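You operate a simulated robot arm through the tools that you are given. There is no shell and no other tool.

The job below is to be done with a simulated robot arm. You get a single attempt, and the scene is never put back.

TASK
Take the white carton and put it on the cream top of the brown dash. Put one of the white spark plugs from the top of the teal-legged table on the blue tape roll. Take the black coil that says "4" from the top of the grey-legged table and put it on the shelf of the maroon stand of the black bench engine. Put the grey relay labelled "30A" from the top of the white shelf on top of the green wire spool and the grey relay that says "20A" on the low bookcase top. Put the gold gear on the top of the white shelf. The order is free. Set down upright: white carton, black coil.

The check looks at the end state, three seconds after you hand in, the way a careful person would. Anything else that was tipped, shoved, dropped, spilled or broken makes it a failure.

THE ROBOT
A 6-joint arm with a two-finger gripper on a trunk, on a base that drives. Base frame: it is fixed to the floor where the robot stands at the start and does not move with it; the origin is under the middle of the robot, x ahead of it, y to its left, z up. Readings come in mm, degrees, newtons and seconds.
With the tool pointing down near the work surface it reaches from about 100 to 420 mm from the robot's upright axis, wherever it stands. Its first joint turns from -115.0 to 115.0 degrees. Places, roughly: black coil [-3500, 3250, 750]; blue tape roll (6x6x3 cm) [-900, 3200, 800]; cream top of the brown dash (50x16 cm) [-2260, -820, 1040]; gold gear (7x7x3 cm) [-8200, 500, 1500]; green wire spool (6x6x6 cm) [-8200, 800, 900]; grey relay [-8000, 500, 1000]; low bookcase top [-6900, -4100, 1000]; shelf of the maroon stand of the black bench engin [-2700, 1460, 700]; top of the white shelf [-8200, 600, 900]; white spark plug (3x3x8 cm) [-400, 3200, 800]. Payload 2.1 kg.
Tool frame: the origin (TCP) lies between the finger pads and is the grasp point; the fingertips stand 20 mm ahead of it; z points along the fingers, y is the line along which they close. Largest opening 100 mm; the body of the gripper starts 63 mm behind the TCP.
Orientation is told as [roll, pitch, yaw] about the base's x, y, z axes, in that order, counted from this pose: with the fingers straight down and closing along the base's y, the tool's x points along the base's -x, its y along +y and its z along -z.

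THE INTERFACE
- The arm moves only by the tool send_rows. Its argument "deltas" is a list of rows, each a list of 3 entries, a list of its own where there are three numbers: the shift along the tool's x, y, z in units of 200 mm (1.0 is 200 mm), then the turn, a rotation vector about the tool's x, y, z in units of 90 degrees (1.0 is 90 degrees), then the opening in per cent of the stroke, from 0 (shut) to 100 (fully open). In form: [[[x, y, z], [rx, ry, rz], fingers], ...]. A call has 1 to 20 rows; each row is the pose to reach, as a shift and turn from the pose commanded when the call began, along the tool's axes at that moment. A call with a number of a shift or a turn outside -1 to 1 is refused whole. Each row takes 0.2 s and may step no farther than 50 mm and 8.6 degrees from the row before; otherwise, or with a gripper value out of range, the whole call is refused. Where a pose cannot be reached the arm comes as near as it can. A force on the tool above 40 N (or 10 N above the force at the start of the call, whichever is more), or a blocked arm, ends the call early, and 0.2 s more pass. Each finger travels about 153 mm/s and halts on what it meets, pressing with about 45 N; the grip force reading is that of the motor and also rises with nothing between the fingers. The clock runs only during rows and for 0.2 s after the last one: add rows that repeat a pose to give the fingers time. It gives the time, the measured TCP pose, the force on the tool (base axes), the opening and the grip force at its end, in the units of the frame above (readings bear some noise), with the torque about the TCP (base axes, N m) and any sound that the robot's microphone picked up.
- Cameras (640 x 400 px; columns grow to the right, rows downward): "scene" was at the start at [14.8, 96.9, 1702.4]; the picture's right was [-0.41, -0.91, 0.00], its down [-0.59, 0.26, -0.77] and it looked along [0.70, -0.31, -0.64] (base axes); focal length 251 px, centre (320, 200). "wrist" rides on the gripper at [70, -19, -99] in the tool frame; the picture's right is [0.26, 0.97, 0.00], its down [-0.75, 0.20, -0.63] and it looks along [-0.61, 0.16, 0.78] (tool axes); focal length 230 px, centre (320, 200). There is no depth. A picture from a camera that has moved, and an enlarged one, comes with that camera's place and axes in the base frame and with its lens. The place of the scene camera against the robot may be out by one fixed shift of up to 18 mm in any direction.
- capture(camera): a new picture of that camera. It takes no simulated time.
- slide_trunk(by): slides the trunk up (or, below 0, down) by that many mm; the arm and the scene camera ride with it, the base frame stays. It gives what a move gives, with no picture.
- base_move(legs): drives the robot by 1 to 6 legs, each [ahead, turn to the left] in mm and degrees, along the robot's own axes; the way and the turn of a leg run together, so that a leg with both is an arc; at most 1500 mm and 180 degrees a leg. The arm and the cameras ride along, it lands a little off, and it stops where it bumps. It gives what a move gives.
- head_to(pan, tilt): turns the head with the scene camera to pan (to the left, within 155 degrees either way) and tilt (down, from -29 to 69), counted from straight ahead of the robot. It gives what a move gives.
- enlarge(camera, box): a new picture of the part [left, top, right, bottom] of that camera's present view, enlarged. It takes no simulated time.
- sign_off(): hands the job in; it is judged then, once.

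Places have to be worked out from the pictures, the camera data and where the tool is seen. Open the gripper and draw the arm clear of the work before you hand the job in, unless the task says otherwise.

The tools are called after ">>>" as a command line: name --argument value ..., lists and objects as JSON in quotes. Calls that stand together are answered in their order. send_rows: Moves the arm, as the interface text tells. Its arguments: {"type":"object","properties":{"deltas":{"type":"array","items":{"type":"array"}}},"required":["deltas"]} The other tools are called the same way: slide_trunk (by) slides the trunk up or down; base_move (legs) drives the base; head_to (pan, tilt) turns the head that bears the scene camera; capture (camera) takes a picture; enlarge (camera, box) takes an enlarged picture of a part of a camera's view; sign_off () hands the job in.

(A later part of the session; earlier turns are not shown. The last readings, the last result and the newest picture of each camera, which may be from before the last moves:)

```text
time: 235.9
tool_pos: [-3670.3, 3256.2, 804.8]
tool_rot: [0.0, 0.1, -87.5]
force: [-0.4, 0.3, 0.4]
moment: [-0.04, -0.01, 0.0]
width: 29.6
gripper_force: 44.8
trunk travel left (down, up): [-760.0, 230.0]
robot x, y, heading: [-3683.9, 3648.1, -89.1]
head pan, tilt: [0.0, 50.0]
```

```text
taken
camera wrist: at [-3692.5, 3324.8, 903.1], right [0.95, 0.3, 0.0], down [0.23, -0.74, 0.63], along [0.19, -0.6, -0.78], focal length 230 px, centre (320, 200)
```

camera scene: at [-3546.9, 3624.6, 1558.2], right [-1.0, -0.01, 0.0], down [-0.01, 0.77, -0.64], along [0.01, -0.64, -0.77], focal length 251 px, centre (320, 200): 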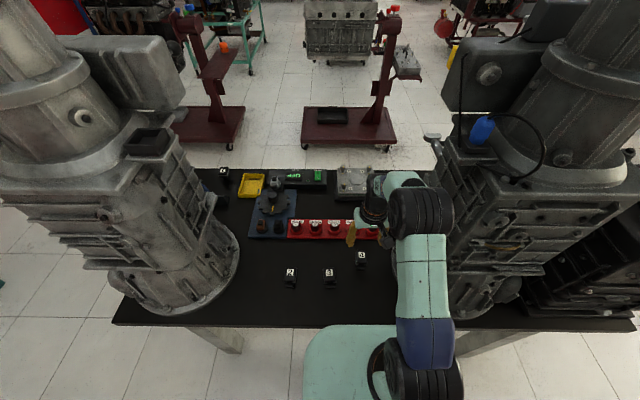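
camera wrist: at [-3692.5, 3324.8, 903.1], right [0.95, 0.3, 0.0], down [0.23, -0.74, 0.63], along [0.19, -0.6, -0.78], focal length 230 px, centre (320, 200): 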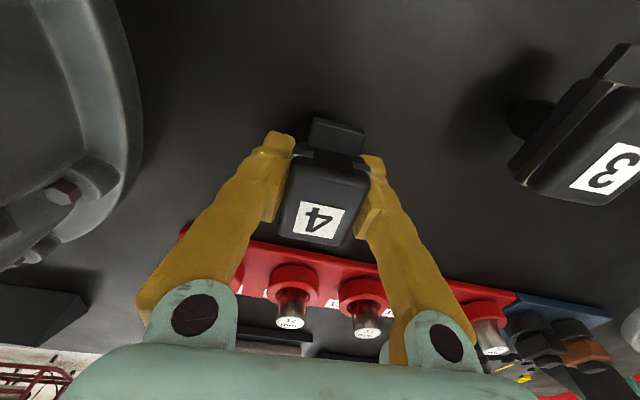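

Gripped at 29.6 mm with 45 N. I lift straight up and look at the held coil.

>>> send_rows --deltas '[[[0, 0, -0.05], [0, 0, 0], 20], [[0, 0, -0.15], [0, 0, 0], 20], [[0, 0, -0.3], [0, 0, 0], 20], [[0, 0, -0.5], [0, 0, 0], 20], [[0, 0, -0.7], [0, 0, 0], 20], [[0, 0, -0.9], [0, 0, 0], 20], [[0, 0, -0.9], [0, 0, 0], 20]]'

>>> capture --camera "wrist"

>>> enlarge --camera "scene" --box '[280, 150, 460, 290]'

```text
time: 237.5
tool_pos: [-3670.7, 3256.9, 985.5]
tool_rot: [0.0, 0.0, -87.5]
force: [0.4, 0.2, -1.7]
moment: [0.01, 0.02, 0.01]
width: 29.5
gripper_force: 45.2
trunk travel left (down, up): [-760.0, 230.0]
robot x, y, heading: [-3682.6, 3650.5, -89.1]
head pan, tilt: [0.0, 50.0]
```

```text
taken
camera wrist: at [-3692.4, 3324.3, 1084.6], right [0.95, 0.3, 0.0], down [0.23, -0.74, 0.63], along [0.19, -0.6, -0.78], focal length 230 px, centre (320, 200)
```

wrist: 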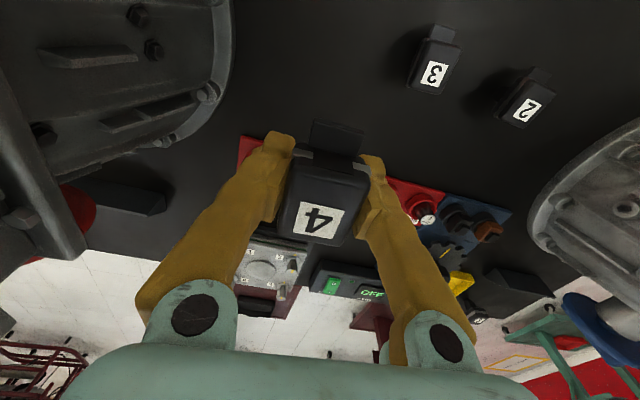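

```text
2.86 times, centred on (370, 220) of scene
camera zoom: at [-3546.9, 3623.7, 1558.1], right [-1.0, -0.01, 0.0], down [-0.01, 0.77, -0.64], along [0.01, -0.64, -0.77], focal length 718 px, centre (177, 143)
```

zoom: 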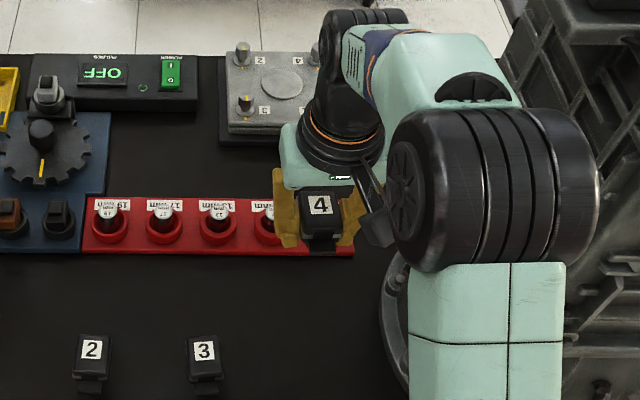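

The coil comes up cleanly; coils 2 and 3 and the rest are untouched. I draw the arm back and up, raise the trunk, and back the base out.

>>> send_rows --deltas '[[[0, 0, -0.15], [0, 0, 0], 20], [[0.1, 0.005, -0.3], [0, 0, 0], 20], [[0.27, 0.012, -0.42], [0, 0, 0], 20], [[0.45, 0.02, -0.5], [0, 0, 0], 20], [[0.63, 0.028, -0.51], [0, 0, 0], 20], [[0.76, 0.032, -0.51], [0, 0, 0], 20], [[0.76, 0.032, -0.51], [0, 0, 0], 20]]'

>>> base_move --legs '[[-265, 0]]'

>>> slide_trunk --by 130

>>> base_move --legs '[[0, 89.2], [1180, 0], [0, -90], [1450, 0]]'

>>> head_to --pan -45 --tilt 25

>>> capture --camera "scene"

>>> head_to --pan 0 --tilt 30

>>> capture --camera "scene"

```text
time: 239.1
tool_pos: [-3670.8, 3407.8, 1087.2]
tool_rot: [0.0, 0.0, -87.5]
force: [-0.2, 0.2, -1.4]
moment: [-0.01, 0.0, 0.0]
width: 29.4
gripper_force: 45.1
trunk travel left (down, up): [-760.0, 230.0]
robot x, y, heading: [-3681.6, 3649.0, -89.4]
head pan, tilt: [0.0, 50.0]
```

```text
time: 240.9
tool_pos: [-3674.0, 3670.4, 1086.1]
tool_rot: [-0.1, 0.0, -87.4]
force: [1.0, 0.0, -1.4]
moment: [-0.02, 0.01, -0.01]
width: 29.4
gripper_force: 45.2
trunk travel left (down, up): [-760.0, 230.0]
robot x, y, heading: [-3686.5, 3908.6, -89.0]
head pan, tilt: [0.0, 50.0]
```

```text
time: 242.5
tool_pos: [-3674.4, 3672.5, 1215.8]
tool_rot: [0.0, 0.0, -87.5]
force: [0.5, 0.0, -1.6]
moment: [0.0, -0.02, 0.01]
width: 29.5
gripper_force: 44.8
trunk travel left (down, up): [-890.0, 100.0]
robot x, y, heading: [-3689.4, 3910.8, -89.4]
head pan, tilt: [0.0, 50.0]
```

```text
time: 263.0
tool_pos: [-2495.7, 2231.1, 1215.6]
tool_rot: [0.0, 0.0, -88.5]
force: [0.2, -0.9, -2.3]
moment: [-0.02, -0.01, -0.02]
width: 29.2
gripper_force: 45.2
trunk travel left (down, up): [-890.0, 100.0]
robot x, y, heading: [-2506.4, 2468.4, -90.2]
head pan, tilt: [0.0, 50.0]
```

```text
time: 264.1
tool_pos: [-2495.3, 2231.2, 1216.5]
tool_rot: [-0.1, 0.0, -88.4]
force: [0.3, -0.2, -2.3]
moment: [-0.03, 0.02, 0.0]
width: 29.1
gripper_force: 45.2
trunk travel left (down, up): [-890.0, 100.0]
robot x, y, heading: [-2505.1, 2472.5, -90.6]
head pan, tilt: [-45.0, 25.0]
```

```text
taken
camera scene: at [-2433.0, 2456.2, 1725.6], right [-0.71, 0.71, 0.0], down [0.3, 0.3, -0.91], along [-0.64, -0.64, -0.42], focal length 251 px, centre (320, 200)
```

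scene: 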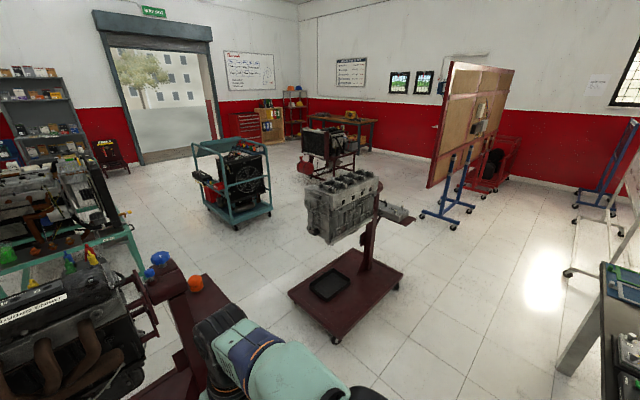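

```text
time: 265.2
tool_pos: [-2495.2, 2229.5, 1216.8]
tool_rot: [0.1, -0.1, -88.4]
force: [0.2, 1.2, -1.2]
moment: [0.04, 0.0, -0.01]
width: 29.2
gripper_force: 44.9
trunk travel left (down, up): [-890.0, 100.0]
robot x, y, heading: [-2503.5, 2472.0, -90.0]
head pan, tilt: [0.0, 30.0]
```

```text
taken
camera scene: at [-2368.3, 2430.9, 1717.7], right [-1.0, 0.0, 0.0], down [0.0, 0.5, -0.87], along [0.0, -0.87, -0.5], focal length 251 px, centre (320, 200)
```

scene: 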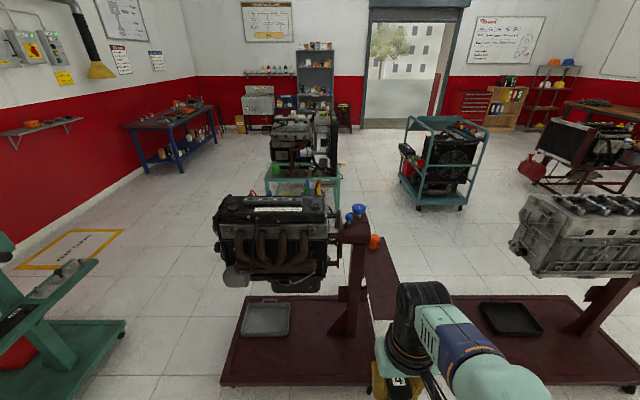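

From here I see the maroon shelf plate with an orange oil filter beside the black engine's post. I enlarge it.

>>> enlarge --camera "scene" --box '[310, 190, 430, 390]'

>>> enlarge --camera "scene" --box '[200, 180, 440, 330]'

```text
2.00 times, centred on (370, 290) of scene
camera zoom: at [-2368.3, 2430.9, 1717.7], right [-1.0, 0.0, 0.0], down [0.0, 0.5, -0.87], along [0.0, -0.87, -0.5], focal length 502 px, centre (220, 20)
```

zoom: 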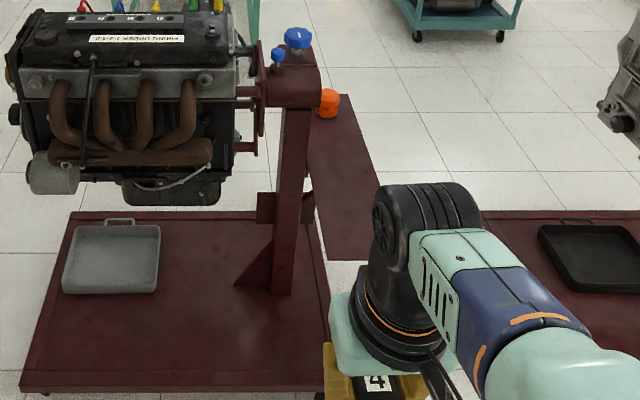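

```text
2.67 times, centred on (320, 255) of scene
camera zoom: at [-2368.3, 2430.9, 1717.7], right [-1.0, 0.0, 0.0], down [0.0, 0.5, -0.87], along [0.0, -0.87, -0.5], focal length 670 px, centre (320, 53)
```

zoom: 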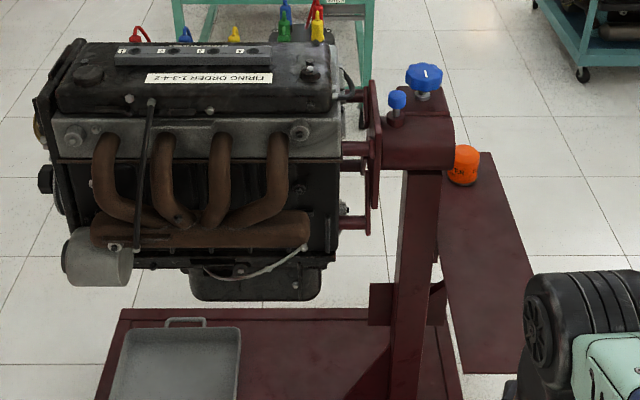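

The shelf plate spans about x -2612…-2760, y 1147…1720 at z ≈ 700, with the filter at y ≈ 1205. I will stand between the two maroon stands at x ≈ -3040 and face +x; I drive there in steps.

>>> base_move --legs '[[0, -90], [535, 0], [0, 90]]'

>>> head_to --pan 0 --tilt 45

>>> capture --camera "scene"

```text
time: 276.0
tool_pos: [-3032.9, 2231.2, 1216.9]
tool_rot: [0.1, 0.0, -88.3]
force: [0.4, -1.4, -1.0]
moment: [0.02, -0.01, -0.01]
width: 28.8
gripper_force: 45.5
trunk travel left (down, up): [-890.0, 100.0]
robot x, y, heading: [-3042.3, 2471.3, -90.3]
head pan, tilt: [0.0, 30.0]
```

```text
time: 276.7
tool_pos: [-3031.6, 2232.8, 1216.1]
tool_rot: [-0.2, 0.0, -88.2]
force: [0.0, 0.2, -1.5]
moment: [-0.01, 0.01, 0.0]
width: 29.2
gripper_force: 45.1
trunk travel left (down, up): [-890.0, 100.0]
robot x, y, heading: [-3041.1, 2473.7, -90.2]
head pan, tilt: [0.0, 45.0]
```

```text
taken
camera scene: at [-2904.7, 2442.1, 1695.1], right [-1.0, 0.0, 0.0], down [0.0, 0.71, -0.71], along [0.0, -0.71, -0.71], focal length 251 px, centre (320, 200)
```

scene: 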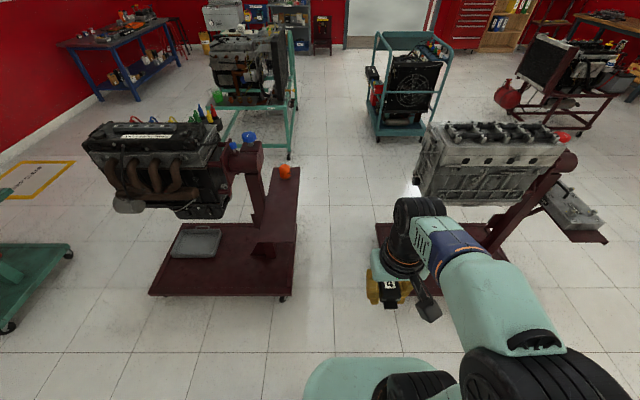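

The gap between the two stands is as expected. I drive down it 970 mm and turn left to face the shelf.

>>> base_move --legs '[[970, 0], [0, 90]]'

>>> send_rows --deltas '[[[0, 0, 0], [0, 0, 0], 20], [[0, 0, 0], [0, 0, 0], 20]]'

>>> capture --camera "scene"

>>> capture --camera "wrist"

```text
time: 285.6
tool_pos: [-2805.6, 1508.9, 1216.0]
tool_rot: [0.0, 0.0, 1.3]
force: [0.4, -0.4, -1.8]
moment: [-0.01, 0.03, 0.02]
width: 28.6
gripper_force: 44.7
trunk travel left (down, up): [-890.0, 100.0]
robot x, y, heading: [-3042.1, 1498.9, -0.4]
head pan, tilt: [0.0, 45.0]
```

```text
time: 286.2
tool_pos: [-2804.5, 1507.2, 1215.8]
tool_rot: [-0.1, 0.1, 1.1]
force: [-0.5, -0.7, -1.8]
moment: [0.0, 0.03, -0.03]
width: 29.0
gripper_force: 44.9
trunk travel left (down, up): [-890.0, 100.0]
robot x, y, heading: [-3044.8, 1501.8, -0.8]
head pan, tilt: [0.0, 45.0]
```

```text
taken
camera scene: at [-3025.1, 1632.5, 1695.1], right [-0.01, -1.0, 0.0], down [-0.71, 0.01, -0.71], along [0.71, -0.01, -0.71], focal length 251 px, centre (320, 200)
```

scene: 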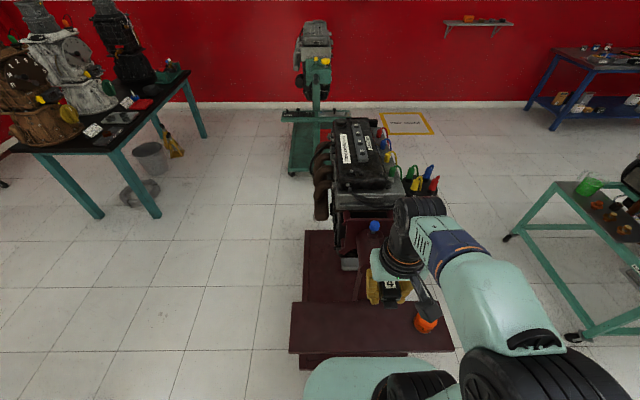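

```text
taken
camera wrist: at [-2875.0, 1488.6, 1315.0], right [-0.28, 0.96, 0.0], down [0.75, 0.22, 0.63], along [0.6, 0.17, -0.78], focal length 230 px, centre (320, 200)
```

wrist: 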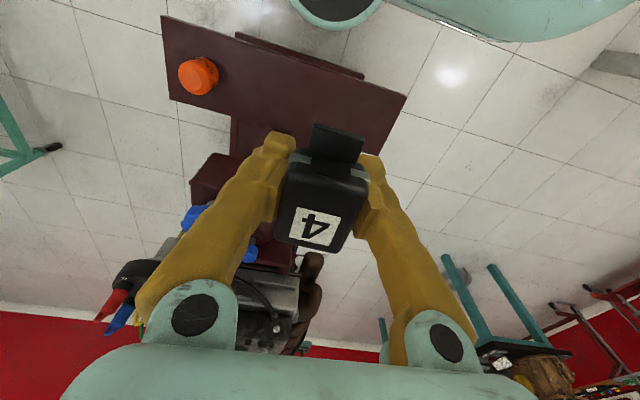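

The wrist view puts the shelf at x -2786…-2621, y 1170…1733, matching the list. I lower the trunk 250 mm and move over [-2703, 1500].

>>> slide_trunk --by -250

>>> send_rows --deltas '[[[-0.17, -0.01, 0.1], [0, 0, 0], 20], [[-0.34, -0.02, 0.25], [0, 0, 0], 20], [[-0.5, -0.025, 0.4], [0, 0, 0], 20], [[-0.505, -0.025, 0.6], [0, 0, 0], 20], [[-0.505, -0.025, 0.7], [0, 0, 0], 20], [[-0.505, -0.025, 0.7], [0, 0, 0], 20]]'

>>> capture --camera "wrist"

>>> capture --camera "scene"

```text
time: 288.8
tool_pos: [-2806.0, 1508.4, 966.0]
tool_rot: [-0.1, -0.1, 1.1]
force: [-0.2, 0.6, -1.4]
moment: [0.04, 0.03, 0.0]
width: 28.9
gripper_force: 45.0
trunk travel left (down, up): [-640.0, 350.0]
robot x, y, heading: [-3041.4, 1498.9, -0.9]
head pan, tilt: [0.0, 45.0]
```

```text
time: 290.2
tool_pos: [-2705.0, 1505.3, 826.3]
tool_rot: [-0.1, 0.0, 1.2]
force: [-0.1, 0.7, -2.3]
moment: [-0.01, 0.01, -0.01]
width: 28.8
gripper_force: 44.9
trunk travel left (down, up): [-640.0, 350.0]
robot x, y, heading: [-3045.1, 1500.4, -0.5]
head pan, tilt: [0.0, 45.0]
```

```text
taken
camera wrist: at [-2774.7, 1485.8, 924.8], right [-0.28, 0.96, 0.0], down [0.75, 0.22, 0.63], along [0.6, 0.17, -0.78], focal length 230 px, centre (320, 200)
```

wrist: 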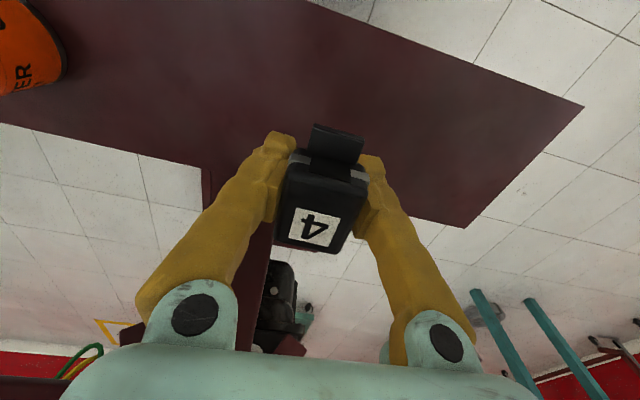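

```text
taken
camera scene: at [-3025.2, 1632.5, 1445.1], right [-0.01, -1.0, 0.0], down [-0.71, 0.01, -0.71], along [0.71, -0.01, -0.71], focal length 251 px, centre (320, 200)
```

scene: 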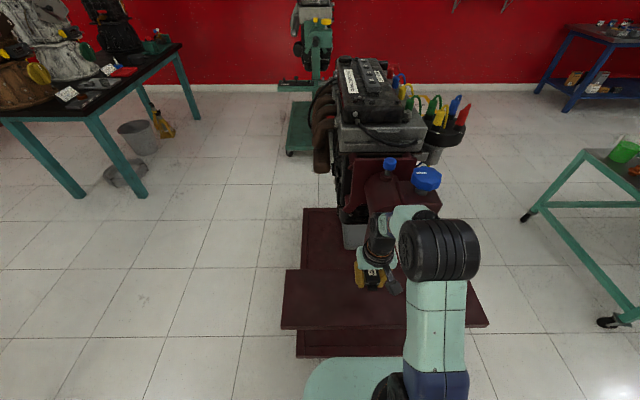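

Shelf height triangulates to z ≈ 709. I lower the coil, quickly to 785, then in 2 mm steps until it bears.

>>> send_rows --deltas '[[[0, 0, 0.12], [0, 0, 0], 20], [[0, 0, 0.18], [0, 0, 0], 20], [[0, 0, 0.2], [0, 0, 0], 20], [[0, 0, 0.21], [0, 0, 0], 20], [[0, 0, 0.22], [0, 0, 0], 20], [[0, 0, 0.23], [0, 0, 0], 20], [[0, 0, 0.24], [0, 0, 0], 20], [[0, 0, 0.25], [0, 0, 0], 20]]'

>>> capture --camera "wrist"

```text
time: 292.0
tool_pos: [-2703.1, 1505.0, 776.3]
tool_rot: [-0.2, 0.0, 1.3]
force: [0.1, 0.3, -2.0]
moment: [0.02, 0.01, 0.0]
width: 28.7
gripper_force: 44.8
trunk travel left (down, up): [-640.0, 350.0]
robot x, y, heading: [-3045.3, 1498.7, -0.5]
head pan, tilt: [0.0, 45.0]
```

```text
taken
camera wrist: at [-2774.1, 1485.4, 874.9], right [-0.28, 0.96, 0.0], down [0.75, 0.22, 0.63], along [0.6, 0.17, -0.78], focal length 230 px, centre (320, 200)
```

wrist: 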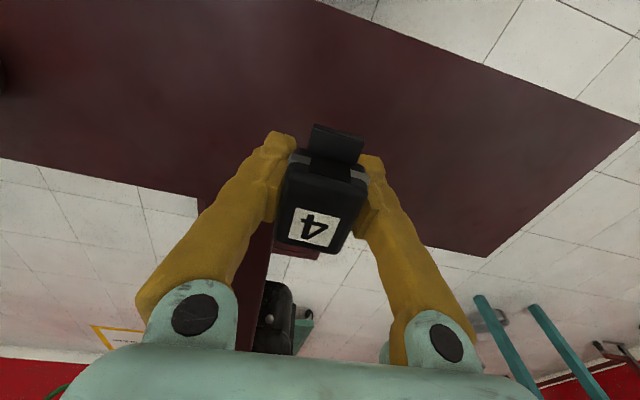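

No contact at 776 yet. I continue down in 1–2 mm steps.

>>> send_rows --deltas '[[[0, 0, 0.01], [0, 0, 0], 20], [[0, 0, 0.02], [0, 0, 0], 20], [[0, 0, 0.03], [0, 0, 0], 20], [[0, 0, 0.035], [0, 0, 0], 20], [[0, 0, 0.04], [0, 0, 0], 20], [[0, 0, 0.045], [0, 0, 0], 20]]'

```text
time: 293.4
tool_pos: [-2703.7, 1505.8, 767.4]
tool_rot: [-0.1, 0.1, 1.2]
force: [-1.1, -0.3, -1.7]
moment: [0.03, -0.01, 0.01]
width: 28.6
gripper_force: 45.0
trunk travel left (down, up): [-640.0, 350.0]
robot x, y, heading: [-3044.0, 1503.8, -0.7]
head pan, tilt: [0.0, 45.0]
```

>>> send_rows --deltas '[[[0, 0, 0.005], [0, 0, 0], 20], [[0, 0, 0.01], [0, 0, 0], 20], [[0, 0, 0.015], [0, 0, 0], 20], [[0, 0, 0.02], [0, 0, 0], 20], [[0, 0, 0.025], [0, 0, 0], 20], [[0, 0, 0.03], [0, 0, 0], 20]]'

```text
time: 294.8
tool_pos: [-2705.4, 1506.2, 761.7]
tool_rot: [-0.1, 0.0, 1.2]
force: [1.0, 0.8, -2.2]
moment: [0.0, -0.03, -0.01]
width: 28.9
gripper_force: 44.9
trunk travel left (down, up): [-640.0, 350.0]
robot x, y, heading: [-3043.6, 1501.9, -0.4]
head pan, tilt: [0.0, 45.0]
```

Still free at 762; fingertips have ~30 mm to go, so I keep lowering gently.

>>> send_rows --deltas '[[[0, 0, 0.005], [0, 0, 0], 20], [[0, 0, 0.01], [0, 0, 0], 20], [[0, 0, 0.015], [0, 0, 0], 20], [[0, 0, 0.02], [0, 0, 0], 20], [[0, 0, 0.025], [0, 0, 0], 20], [[0, 0, 0.03], [0, 0, 0], 20]]'

>>> capture --camera "wrist"

>>> enlarge --camera "scene" --box '[310, 220, 450, 340]'

```text
time: 296.2
tool_pos: [-2704.7, 1505.6, 756.4]
tool_rot: [-0.1, 0.0, 1.2]
force: [-0.3, 0.4, -2.9]
moment: [-0.02, -0.03, -0.01]
width: 28.4
gripper_force: 44.5
trunk travel left (down, up): [-640.0, 350.0]
robot x, y, heading: [-3046.6, 1502.0, -0.6]
head pan, tilt: [0.0, 45.0]
```

```text
taken
camera wrist: at [-2773.8, 1485.8, 853.7], right [-0.28, 0.96, 0.0], down [0.75, 0.22, 0.63], along [0.6, 0.17, -0.78], focal length 230 px, centre (320, 200)
```

wrist: 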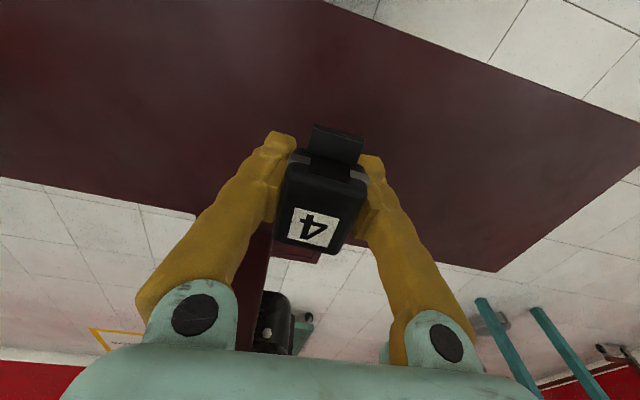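

```text
3.33 times, centred on (380, 280) of scene
camera zoom: at [-3025.0, 1632.5, 1445.1], right [-0.01, -1.0, 0.0], down [-0.71, 0.01, -0.71], along [0.71, -0.01, -0.71], focal length 838 px, centre (120, -67)
```

zoom: 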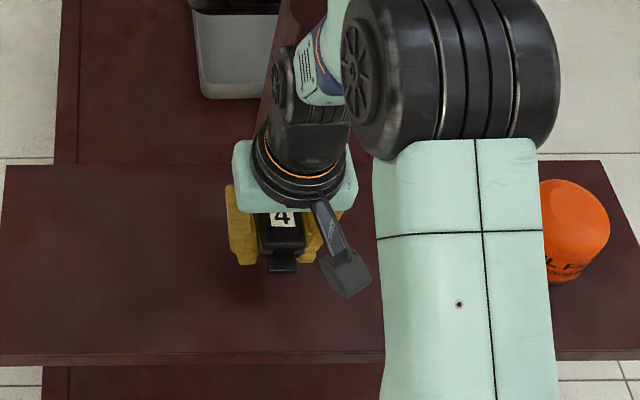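

The shelf re-triangulates to z ≈ 702, so a few mm remain. I go on in 1 mm steps.

>>> send_rows --deltas '[[[0, 0, 0.005], [0, 0, 0], 20], [[0, 0, 0.01], [0, 0, 0], 20], [[0, 0, 0.015], [0, 0, 0], 20], [[0, 0, 0.02], [0, 0, 0], 20]]'

```text
time: 297.2
tool_pos: [-2703.8, 1505.0, 750.7]
tool_rot: [-0.1, 0.0, 1.1]
force: [0.0, 0.1, -1.1]
moment: [-0.01, -0.05, 0.01]
width: 28.4
gripper_force: 45.0
trunk travel left (down, up): [-640.0, 350.0]
robot x, y, heading: [-3046.4, 1497.3, -0.8]
head pan, tilt: [0.0, 45.0]
```

>>> send_rows --deltas '[[[0, 0, 0.005], [0, 0, 0], 20], [[0, 0, 0.01], [0, 0, 0], 20], [[0, 0, 0.015], [0, 0, 0], 20], [[0, 0, 0.02], [0, 0, 0], 20]]'

>>> enlarge --camera "wrist" --box '[260, 100, 390, 220]'

```text
time: 298.2
tool_pos: [-2702.8, 1505.8, 747.1]
tool_rot: [-0.1, 0.0, 1.2]
force: [0.3, 0.2, -1.4]
moment: [0.0, 0.0, 0.01]
width: 28.6
gripper_force: 45.1
trunk travel left (down, up): [-640.0, 350.0]
robot x, y, heading: [-3043.8, 1502.3, -0.5]
head pan, tilt: [0.0, 45.0]
```

```text
3.33 times, centred on (325, 160) of wrist
camera zoom: at [-2773.7, 1485.8, 846.0], right [-0.28, 0.96, 0.0], down [0.75, 0.22, 0.63], along [0.61, 0.17, -0.78], focal length 767 px, centre (303, 333)
```

zoom: 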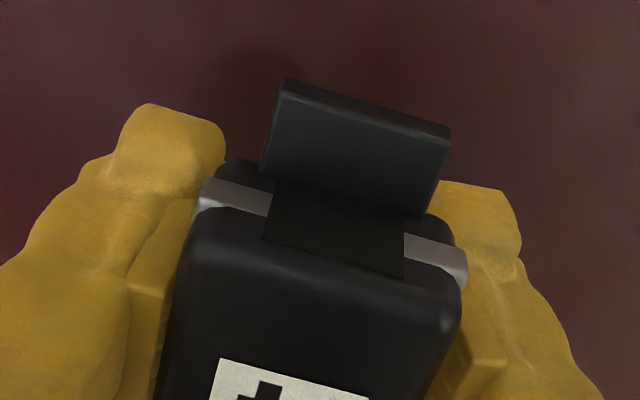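

Still free at 747. I continue carefully.

>>> send_rows --deltas '[[[0, 0, 0.005], [0, 0, 0], 20], [[0, 0, 0.01], [0, 0, 0], 20], [[0, 0, 0.015], [0, 0, 0], 20], [[0, 0, 0.02], [0, 0, 0], 20], [[0, 0, 0.025], [0, 0, 0], 20]]'

```text
time: 299.4
tool_pos: [-2704.1, 1505.0, 741.8]
tool_rot: [-0.1, -0.1, 1.1]
force: [0.7, 0.1, -2.8]
moment: [-0.02, 0.01, 0.0]
width: 28.4
gripper_force: 44.3
trunk travel left (down, up): [-640.0, 350.0]
robot x, y, heading: [-3042.7, 1500.6, -0.4]
head pan, tilt: [0.0, 45.0]
```

>>> send_rows --deltas '[[[0, 0, 0.005], [0, 0, 0], 20], [[0, 0, 0.01], [0, 0, 0], 20], [[0, 0, 0.015], [0, 0, 0], 20], [[0, 0, 0.02], [0, 0, 0], 20], [[0, 0, 0.025], [0, 0, 0], 20]]'

>>> capture --camera "wrist"

>>> enlarge --camera "scene" --box '[340, 240, 410, 300]'

```text
time: 300.6
tool_pos: [-2704.1, 1505.0, 738.5]
tool_rot: [-0.2, 0.0, 1.2]
force: [0.5, 0.6, -1.2]
moment: [-0.01, 0.0, 0.04]
width: 28.6
gripper_force: 44.7
trunk travel left (down, up): [-640.0, 350.0]
robot x, y, heading: [-3047.2, 1502.6, -0.8]
head pan, tilt: [0.0, 45.0]
```

```text
taken
camera wrist: at [-2773.8, 1485.2, 836.0], right [-0.28, 0.96, 0.0], down [0.75, 0.22, 0.63], along [0.6, 0.17, -0.78], focal length 230 px, centre (320, 200)
```

wrist: 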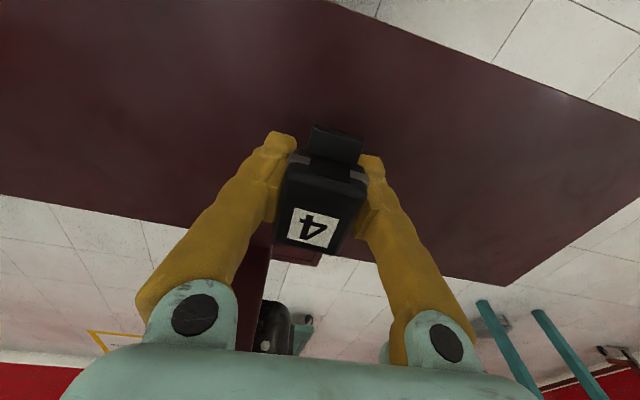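

```text
6.67 times, centred on (375, 270) of scene
camera zoom: at [-3025.0, 1632.5, 1445.1], right [-0.01, -1.0, 0.0], down [-0.71, 0.01, -0.71], along [0.71, -0.01, -0.71], focal length 1675 px, centre (-47, -267)
```

zoom: 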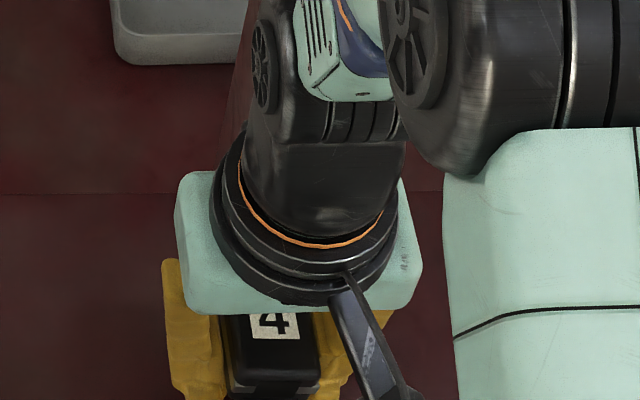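

The shelf is at z ≈ 700 and fingertips are at 718; I continue 1 mm at a time.

>>> send_rows --deltas '[[[0, 0, 0.005], [0, 0, 0], 20], [[0, 0, 0.01], [0, 0, 0], 20], [[0, 0, 0.015], [0, 0, 0], 20], [[0, 0, 0.02], [0, 0, 0], 20]]'

```text
time: 301.6
tool_pos: [-2704.3, 1505.2, 733.3]
tool_rot: [-0.1, 0.0, 1.2]
force: [-0.3, 0.0, -2.1]
moment: [0.03, -0.03, -0.04]
width: 28.5
gripper_force: 45.0
trunk travel left (down, up): [-640.0, 350.0]
robot x, y, heading: [-3045.5, 1501.7, -0.6]
head pan, tilt: [0.0, 45.0]
```

Still free at 733. The coil is evidently shorter than thought; I continue 1 mm at a time with the tips still above the plate.

>>> send_rows --deltas '[[[0, 0, 0.005], [0, 0, 0], 20], [[0, 0, 0.01], [0, 0, 0], 20], [[0, 0, 0.015], [0, 0, 0], 20], [[0, 0, 0.02], [0, 0, 0], 20]]'

```text
time: 302.6
tool_pos: [-2705.0, 1506.4, 730.4]
tool_rot: [-0.2, -0.3, 1.3]
force: [1.7, 1.0, 15.1]
moment: [-0.01, -0.08, -0.03]
width: 28.4
gripper_force: 45.4
trunk travel left (down, up): [-640.0, 350.0]
robot x, y, heading: [-3043.3, 1499.0, -0.9]
head pan, tilt: [0.0, 45.0]
```

Contact at z 730 with 15 N. I ease up a little and open the fingers slowly.

>>> send_rows --deltas '[[[0, 0, -0.004], [0, 0, 0], 20], [[0, 0, -0.006], [0, 0, 0], 20], [[0, 0, -0.006], [0, 0, 0], 32], [[0, 0, -0.006], [0, 0, 0], 38], [[0, 0, -0.006], [0, 0, 0], 44], [[0, 0, -0.006], [0, 0, 0], 50], [[0, 0, -0.006], [0, 0, 0], 50]]'

>>> capture --camera "wrist"

```text
time: 304.2
tool_pos: [-2704.5, 1505.4, 730.3]
tool_rot: [-0.1, 0.0, 1.2]
force: [0.6, 0.5, 0.5]
moment: [-0.02, -0.01, -0.01]
width: 49.8
gripper_force: 0.1
trunk travel left (down, up): [-640.0, 350.0]
robot x, y, heading: [-3046.2, 1501.2, -0.2]
head pan, tilt: [0.0, 45.0]
```

```text
taken
camera wrist: at [-2774.3, 1485.4, 829.2], right [-0.28, 0.96, 0.0], down [0.75, 0.22, 0.63], along [0.6, 0.17, -0.78], focal length 230 px, centre (320, 200)
```

wrist: 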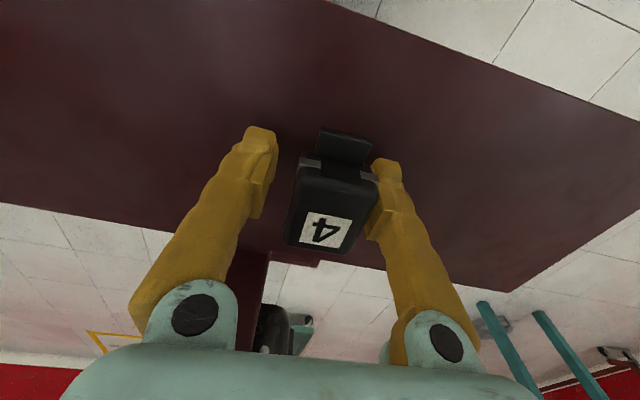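

The coil seems to have followed the right finger a bit; I enlarge to see whether it stands straight.

>>> enlarge --camera "wrist" --box '[240, 100, 420, 270]'

>>> enlarge --camera "scene" --box '[330, 240, 420, 310]'

```text
2.35 times, centred on (330, 185) of wrist
camera zoom: at [-2774.3, 1485.4, 829.2], right [-0.28, 0.96, 0.0], down [0.75, 0.22, 0.63], along [0.6, 0.17, -0.78], focal length 541 px, centre (296, 235)
```

zoom: 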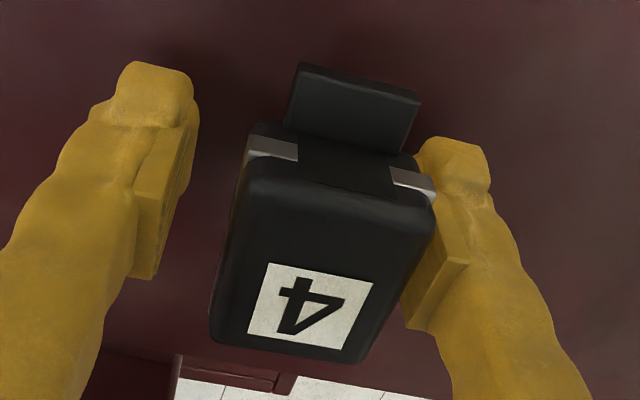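

```text
5.71 times, centred on (375, 275) of scene
camera zoom: at [-3025.2, 1632.5, 1445.1], right [-0.01, -1.0, 0.0], down [-0.71, 0.01, -0.71], along [0.71, -0.01, -0.71], focal length 1436 px, centre (6, -229)
```

zoom: 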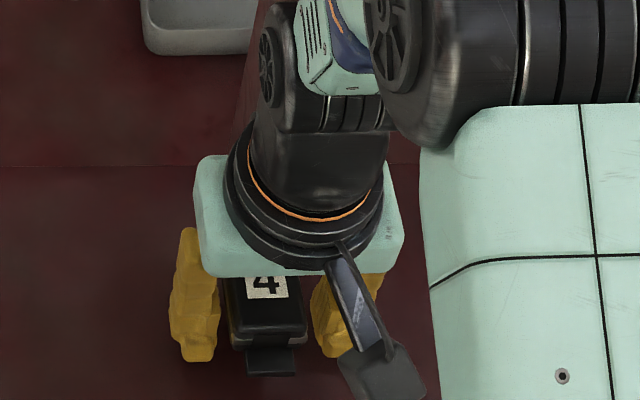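

Corner sums show the coil's head level and standing freely, about 3 mm off centre. I open a bit more and rise straight up.

>>> send_rows --deltas '[[[0, 0.01, 0], [0, 0, 0], 62], [[0, 0.012, 0], [0, 0, 0], 62], [[0, 0.012, -0.05], [0, 0, 0], 62], [[0, 0.012, -0.15], [0, 0, 0], 62], [[0, 0.012, -0.3], [0, 0, 0], 62], [[0, 0.012, -0.5], [0, 0, 0], 62], [[0, 0.012, -0.7], [0, 0, 0], 62], [[0, 0.012, -0.7], [0, 0, 0], 62]]'

>>> capture --camera "wrist"

>>> enlarge --camera "wrist" --box '[270, 40, 390, 160]'

>>> capture --camera "scene"

```text
time: 306.0
tool_pos: [-2703.8, 1506.5, 871.1]
tool_rot: [-0.1, -0.1, 1.2]
force: [-0.5, 0.2, -0.4]
moment: [0.02, -0.01, -0.01]
width: 61.9
gripper_force: 0.1
trunk travel left (down, up): [-640.0, 350.0]
robot x, y, heading: [-3046.7, 1501.0, -0.9]
head pan, tilt: [0.0, 45.0]
```

```text
taken
camera wrist: at [-2774.0, 1486.8, 970.1], right [-0.28, 0.96, 0.0], down [0.75, 0.22, 0.63], along [0.6, 0.17, -0.78], focal length 230 px, centre (320, 200)
```

wrist: 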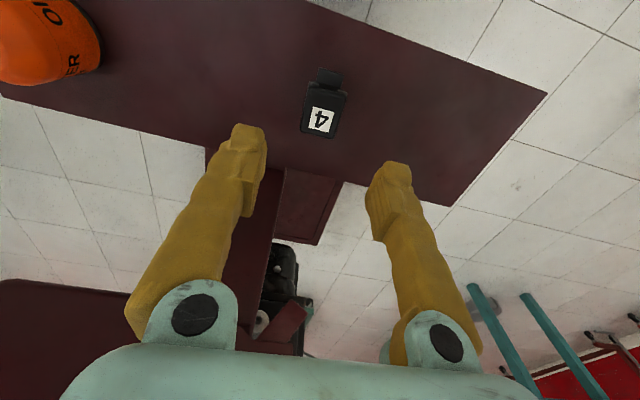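

```text
3.33 times, centred on (330, 100) of wrist
camera zoom: at [-2774.0, 1486.8, 970.1], right [-0.28, 0.96, 0.0], down [0.75, 0.22, 0.63], along [0.6, 0.17, -0.78], focal length 767 px, centre (287, 533)
```

zoom: 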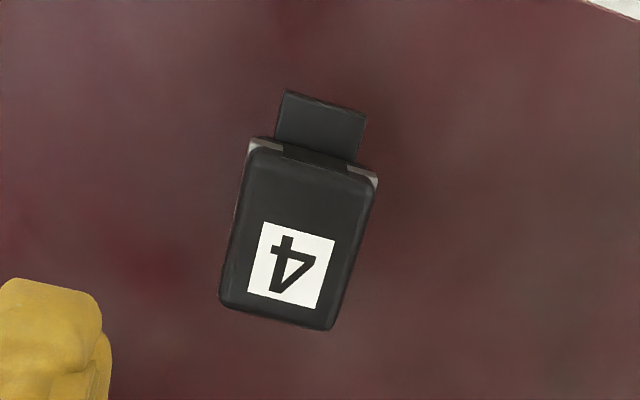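

```text
taken
camera scene: at [-3024.8, 1632.5, 1445.1], right [-0.01, -1.0, 0.0], down [-0.71, 0.01, -0.71], along [0.71, -0.01, -0.71], focal length 251 px, centre (320, 200)
```

scene: 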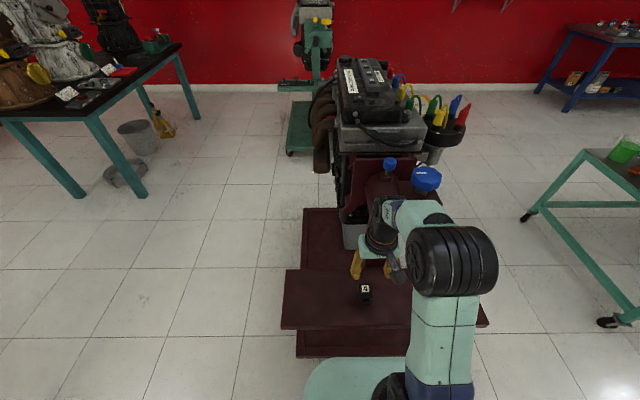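

The coil stands upright on the maroon shelf. I retract the arm, raise the trunk, and leave the gap toward -y.

>>> send_rows --deltas '[[[0, 0, -0.2], [0, 0, 0], 62], [[0.15, 0, -0.35], [0, 0, 0], 62], [[0.35, 0, -0.45], [0, 0, 0], 62], [[0.5, 0, -0.47], [0, 0, 0], 62], [[0.5, 0, -0.47], [0, 0, 0], 62]]'

>>> slide_trunk --by 250

>>> base_move --legs '[[0, -90], [880, 0]]'

>>> head_to --pan -90 --tilt 15

>>> capture --camera "scene"

>>> head_to --pan -40 --tilt 20

>>> capture --camera "scene"

```text
time: 307.2
tool_pos: [-2804.8, 1505.4, 966.2]
tool_rot: [-0.1, -0.1, 1.3]
force: [0.2, 0.1, -0.8]
moment: [0.04, 0.0, 0.0]
width: 62.2
gripper_force: 0.0
trunk travel left (down, up): [-640.0, 350.0]
robot x, y, heading: [-3043.7, 1498.4, -0.6]
head pan, tilt: [0.0, 45.0]
```

```text
time: 309.8
tool_pos: [-2804.9, 1505.5, 1213.6]
tool_rot: [-0.1, 0.0, 1.1]
force: [0.7, -1.0, -0.1]
moment: [0.02, 0.0, -0.01]
width: 61.9
gripper_force: 0.0
trunk travel left (down, up): [-890.0, 100.0]
robot x, y, heading: [-3044.8, 1501.8, -0.9]
head pan, tilt: [0.0, 45.0]
```

```text
time: 318.2
tool_pos: [-3035.3, 378.3, 1215.9]
tool_rot: [-0.1, 0.1, -88.0]
force: [-0.1, 0.3, -0.7]
moment: [-0.01, -0.04, -0.01]
width: 61.9
gripper_force: 0.2
trunk travel left (down, up): [-890.0, 100.0]
robot x, y, heading: [-3041.1, 620.2, -89.7]
head pan, tilt: [0.0, 45.0]
```

```text
time: 319.9
tool_pos: [-3034.4, 378.8, 1214.9]
tool_rot: [-0.1, -0.1, -88.0]
force: [-0.2, -0.5, -1.1]
moment: [0.02, 0.01, -0.01]
width: 62.0
gripper_force: 0.1
trunk travel left (down, up): [-890.0, 100.0]
robot x, y, heading: [-3041.1, 616.7, -89.6]
head pan, tilt: [-90.0, 15.0]
```

```text
taken
camera scene: at [-3000.0, 670.3, 1741.9], right [0.0, 1.0, 0.0], down [0.26, 0.0, -0.97], along [-0.97, 0.0, -0.26], focal length 251 px, centre (320, 200)
```

scene: 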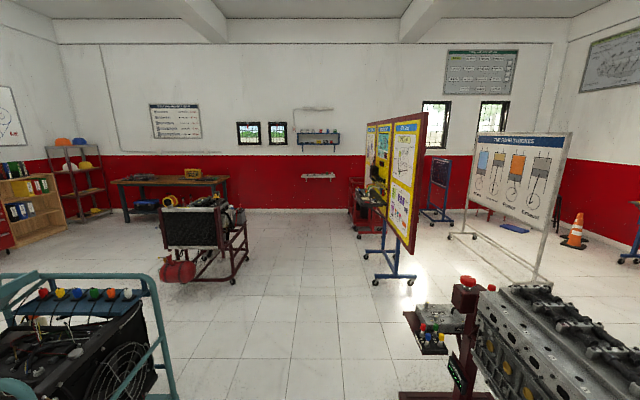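

```text
time: 321.1
tool_pos: [-3034.2, 378.2, 1215.4]
tool_rot: [-0.2, 0.0, -88.0]
force: [-0.5, 0.2, -0.6]
moment: [0.04, 0.03, 0.0]
width: 62.0
gripper_force: 0.0
trunk travel left (down, up): [-890.0, 100.0]
robot x, y, heading: [-3042.6, 618.0, -89.8]
head pan, tilt: [-40.0, 20.0]
```

```text
taken
camera scene: at [-2966.3, 599.3, 1733.8], right [-0.77, 0.64, 0.0], down [0.22, 0.26, -0.94], along [-0.6, -0.72, -0.34], focal length 251 px, centre (320, 200)
```

scene: 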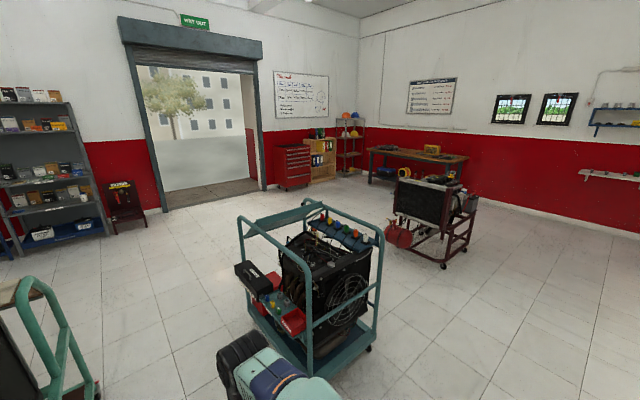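

The lane along y ≈ 620 to the white wall shelf is open. I turn right and drive toward it.

>>> base_move --legs '[[0, -90], [1500, 0], [1400, 0]]'

>>> head_to --pan 0 --tilt 15

>>> capture --camera "scene"

>>> enlarge --camera "scene" --box '[240, 90, 440, 215]'

```text
time: 338.9
tool_pos: [-6185.4, 598.2, 1213.8]
tool_rot: [-0.1, 0.1, -177.8]
force: [0.1, 0.6, 0.7]
moment: [0.01, 0.04, 0.02]
width: 61.7
gripper_force: 0.0
trunk travel left (down, up): [-890.0, 100.0]
robot x, y, heading: [-5947.6, 613.0, -179.2]
head pan, tilt: [-40.0, 20.0]
```

```text
time: 340.0
tool_pos: [-6185.5, 599.9, 1214.5]
tool_rot: [-0.1, 0.0, -177.8]
force: [0.0, 0.1, 0.3]
moment: [-0.01, 0.01, -0.02]
width: 62.1
gripper_force: 0.0
trunk travel left (down, up): [-890.0, 100.0]
robot x, y, heading: [-5945.5, 612.0, -179.5]
head pan, tilt: [0.0, 15.0]
```

```text
taken
camera scene: at [-5980.7, 460.5, 1741.9], right [-0.01, 1.0, 0.0], down [0.26, 0.0, -0.97], along [-0.97, -0.01, -0.26], focal length 251 px, centre (320, 200)
```

scene: 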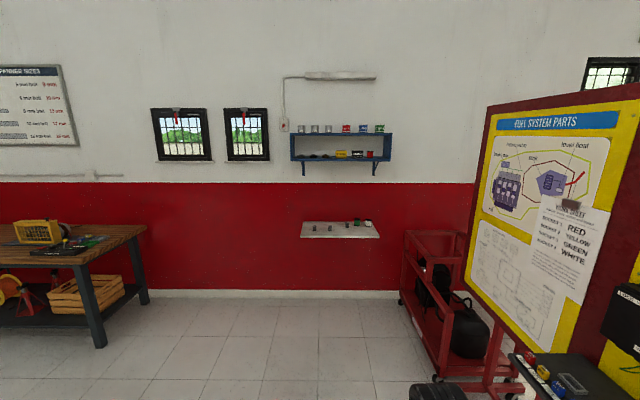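

```text
3.20 times, centred on (340, 152) of scene
camera zoom: at [-5980.7, 460.5, 1741.9], right [-0.01, 1.0, 0.0], down [0.26, 0.0, -0.97], along [-0.97, -0.01, -0.26], focal length 804 px, centre (256, 352)
```

zoom: 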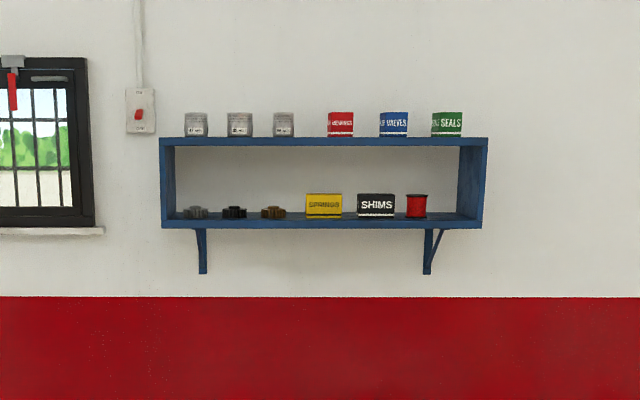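

The gold gear lies in the blue shelf's open cubby, third item from the left, so it needs a forward-pointing grasp. I enlarge the white shelf below.

>>> enlarge --camera "scene" --box '[290, 205, 390, 245]'

>>> enlarge --camera "scene" --box '[360, 220, 520, 400]'

```text
6.40 times, centred on (340, 225) of scene
camera zoom: at [-5980.7, 460.5, 1741.9], right [-0.01, 1.0, 0.0], down [0.26, 0.0, -0.97], along [-0.97, -0.01, -0.26], focal length 1608 px, centre (192, 40)
```

zoom: 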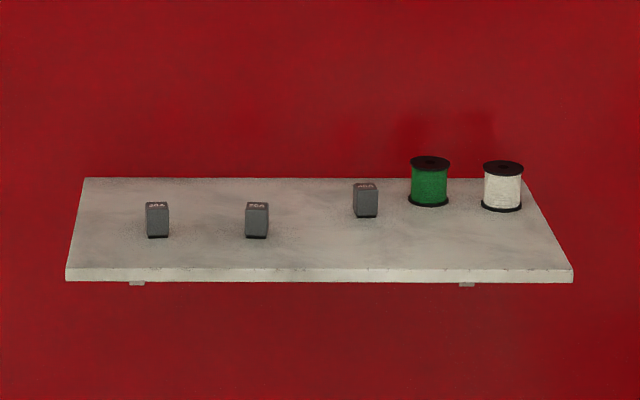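

```text
2.22 times, centred on (440, 310) of scene
camera zoom: at [-5980.7, 460.5, 1741.9], right [-0.01, 1.0, 0.0], down [0.26, 0.0, -0.97], along [-0.97, -0.01, -0.26], focal length 558 px, centre (53, -44)
```

zoom: 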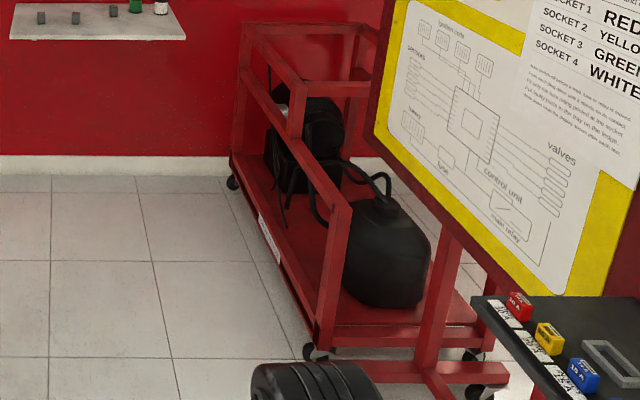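

The white shelf spans about x -7993…-8370, y 270…940 at z ≈ 880, carrying three grey relays and the green and white spools. I drive closer to read the labels.

>>> base_move --legs '[[1480, 0]]'

>>> head_to --pan 0 --tilt 35

>>> capture --camera "scene"

>>> capture --camera "wrist"

```text
time: 347.3
tool_pos: [-7664.7, 598.3, 1215.4]
tool_rot: [-0.1, 0.0, -178.4]
force: [0.3, 0.5, -0.4]
moment: [-0.03, -0.01, -0.02]
width: 61.8
gripper_force: 0.0
trunk travel left (down, up): [-890.0, 100.0]
robot x, y, heading: [-7423.5, 605.2, 180.0]
head pan, tilt: [0.0, 15.0]
```

```text
time: 348.1
tool_pos: [-7664.1, 597.8, 1214.9]
tool_rot: [-0.1, 0.0, -178.4]
force: [0.0, -0.6, -0.8]
moment: [0.01, 0.01, 0.06]
width: 61.9
gripper_force: 0.2
trunk travel left (down, up): [-890.0, 100.0]
robot x, y, heading: [-7425.0, 602.3, 179.7]
head pan, tilt: [0.0, 35.0]
```

```text
taken
camera scene: at [-7455.3, 456.9, 1710.0], right [0.0, 1.0, 0.0], down [0.57, 0.0, -0.82], along [-0.82, 0.0, -0.57], focal length 251 px, centre (320, 200)
```

scene: 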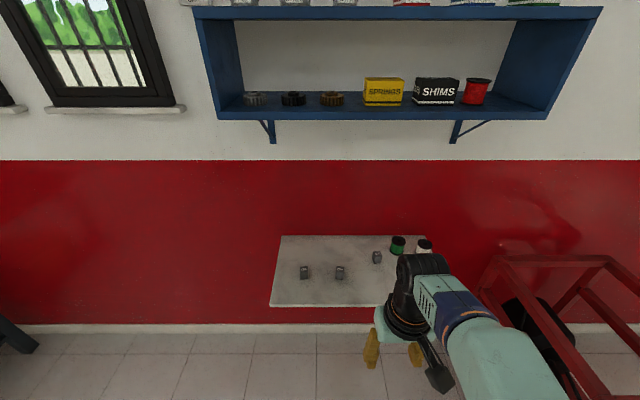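

```text
taken
camera wrist: at [-7595.4, 618.5, 1313.4], right [0.29, -0.96, 0.0], down [-0.74, -0.22, 0.63], along [-0.6, -0.18, -0.78], focal length 230 px, centre (320, 200)
```

wrist: 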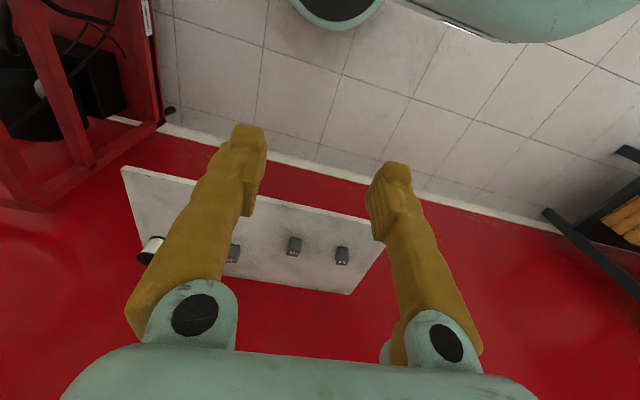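

>>> enlarge --camera "scene" --box '[265, 225, 435, 315]'

>>> enlarge --camera "wrist" --box '[220, 220, 370, 290]'

>>> enlarge --camera "scene" --box '[190, 0, 610, 150]'

```text
3.76 times, centred on (350, 270) of scene
camera zoom: at [-7455.3, 456.9, 1710.0], right [0.0, 1.0, 0.0], down [0.57, 0.0, -0.82], along [-0.82, 0.0, -0.57], focal length 946 px, centre (207, -64)
```

zoom: 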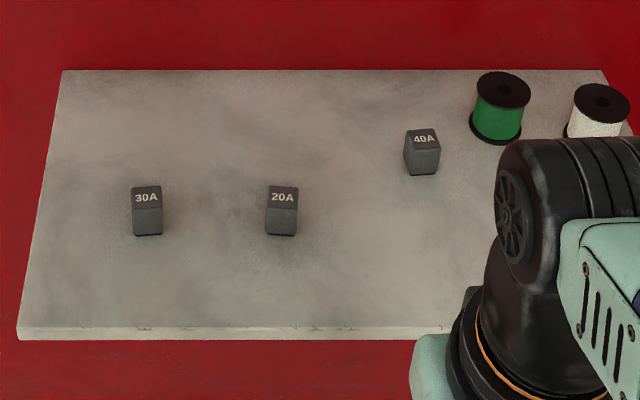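

```text
4.27 times, centred on (295, 255) of wrist
camera zoom: at [-7595.4, 618.5, 1313.4], right [0.29, -0.96, 0.0], down [-0.74, -0.22, 0.63], along [-0.6, -0.18, -0.78], focal length 982 px, centre (427, -35)
```

zoom: 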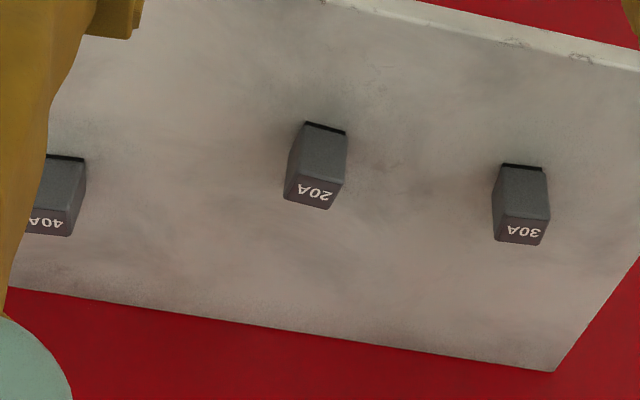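

```text
1.52 times, centred on (400, 75) of scene
camera zoom: at [-7455.3, 456.9, 1710.0], right [0.0, 1.0, 0.0], down [0.57, 0.0, -0.82], along [-0.82, 0.0, -0.57], focal length 383 px, centre (198, 390)
```

zoom: 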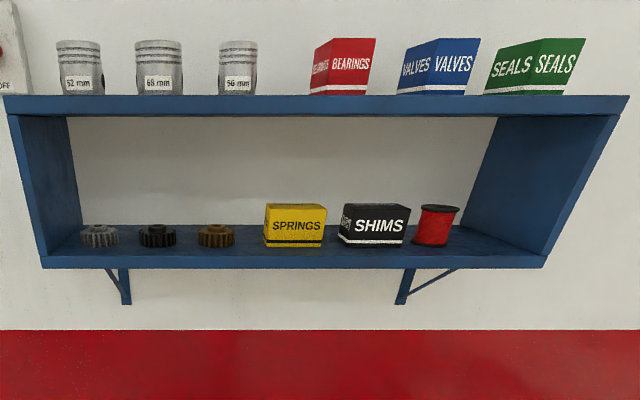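

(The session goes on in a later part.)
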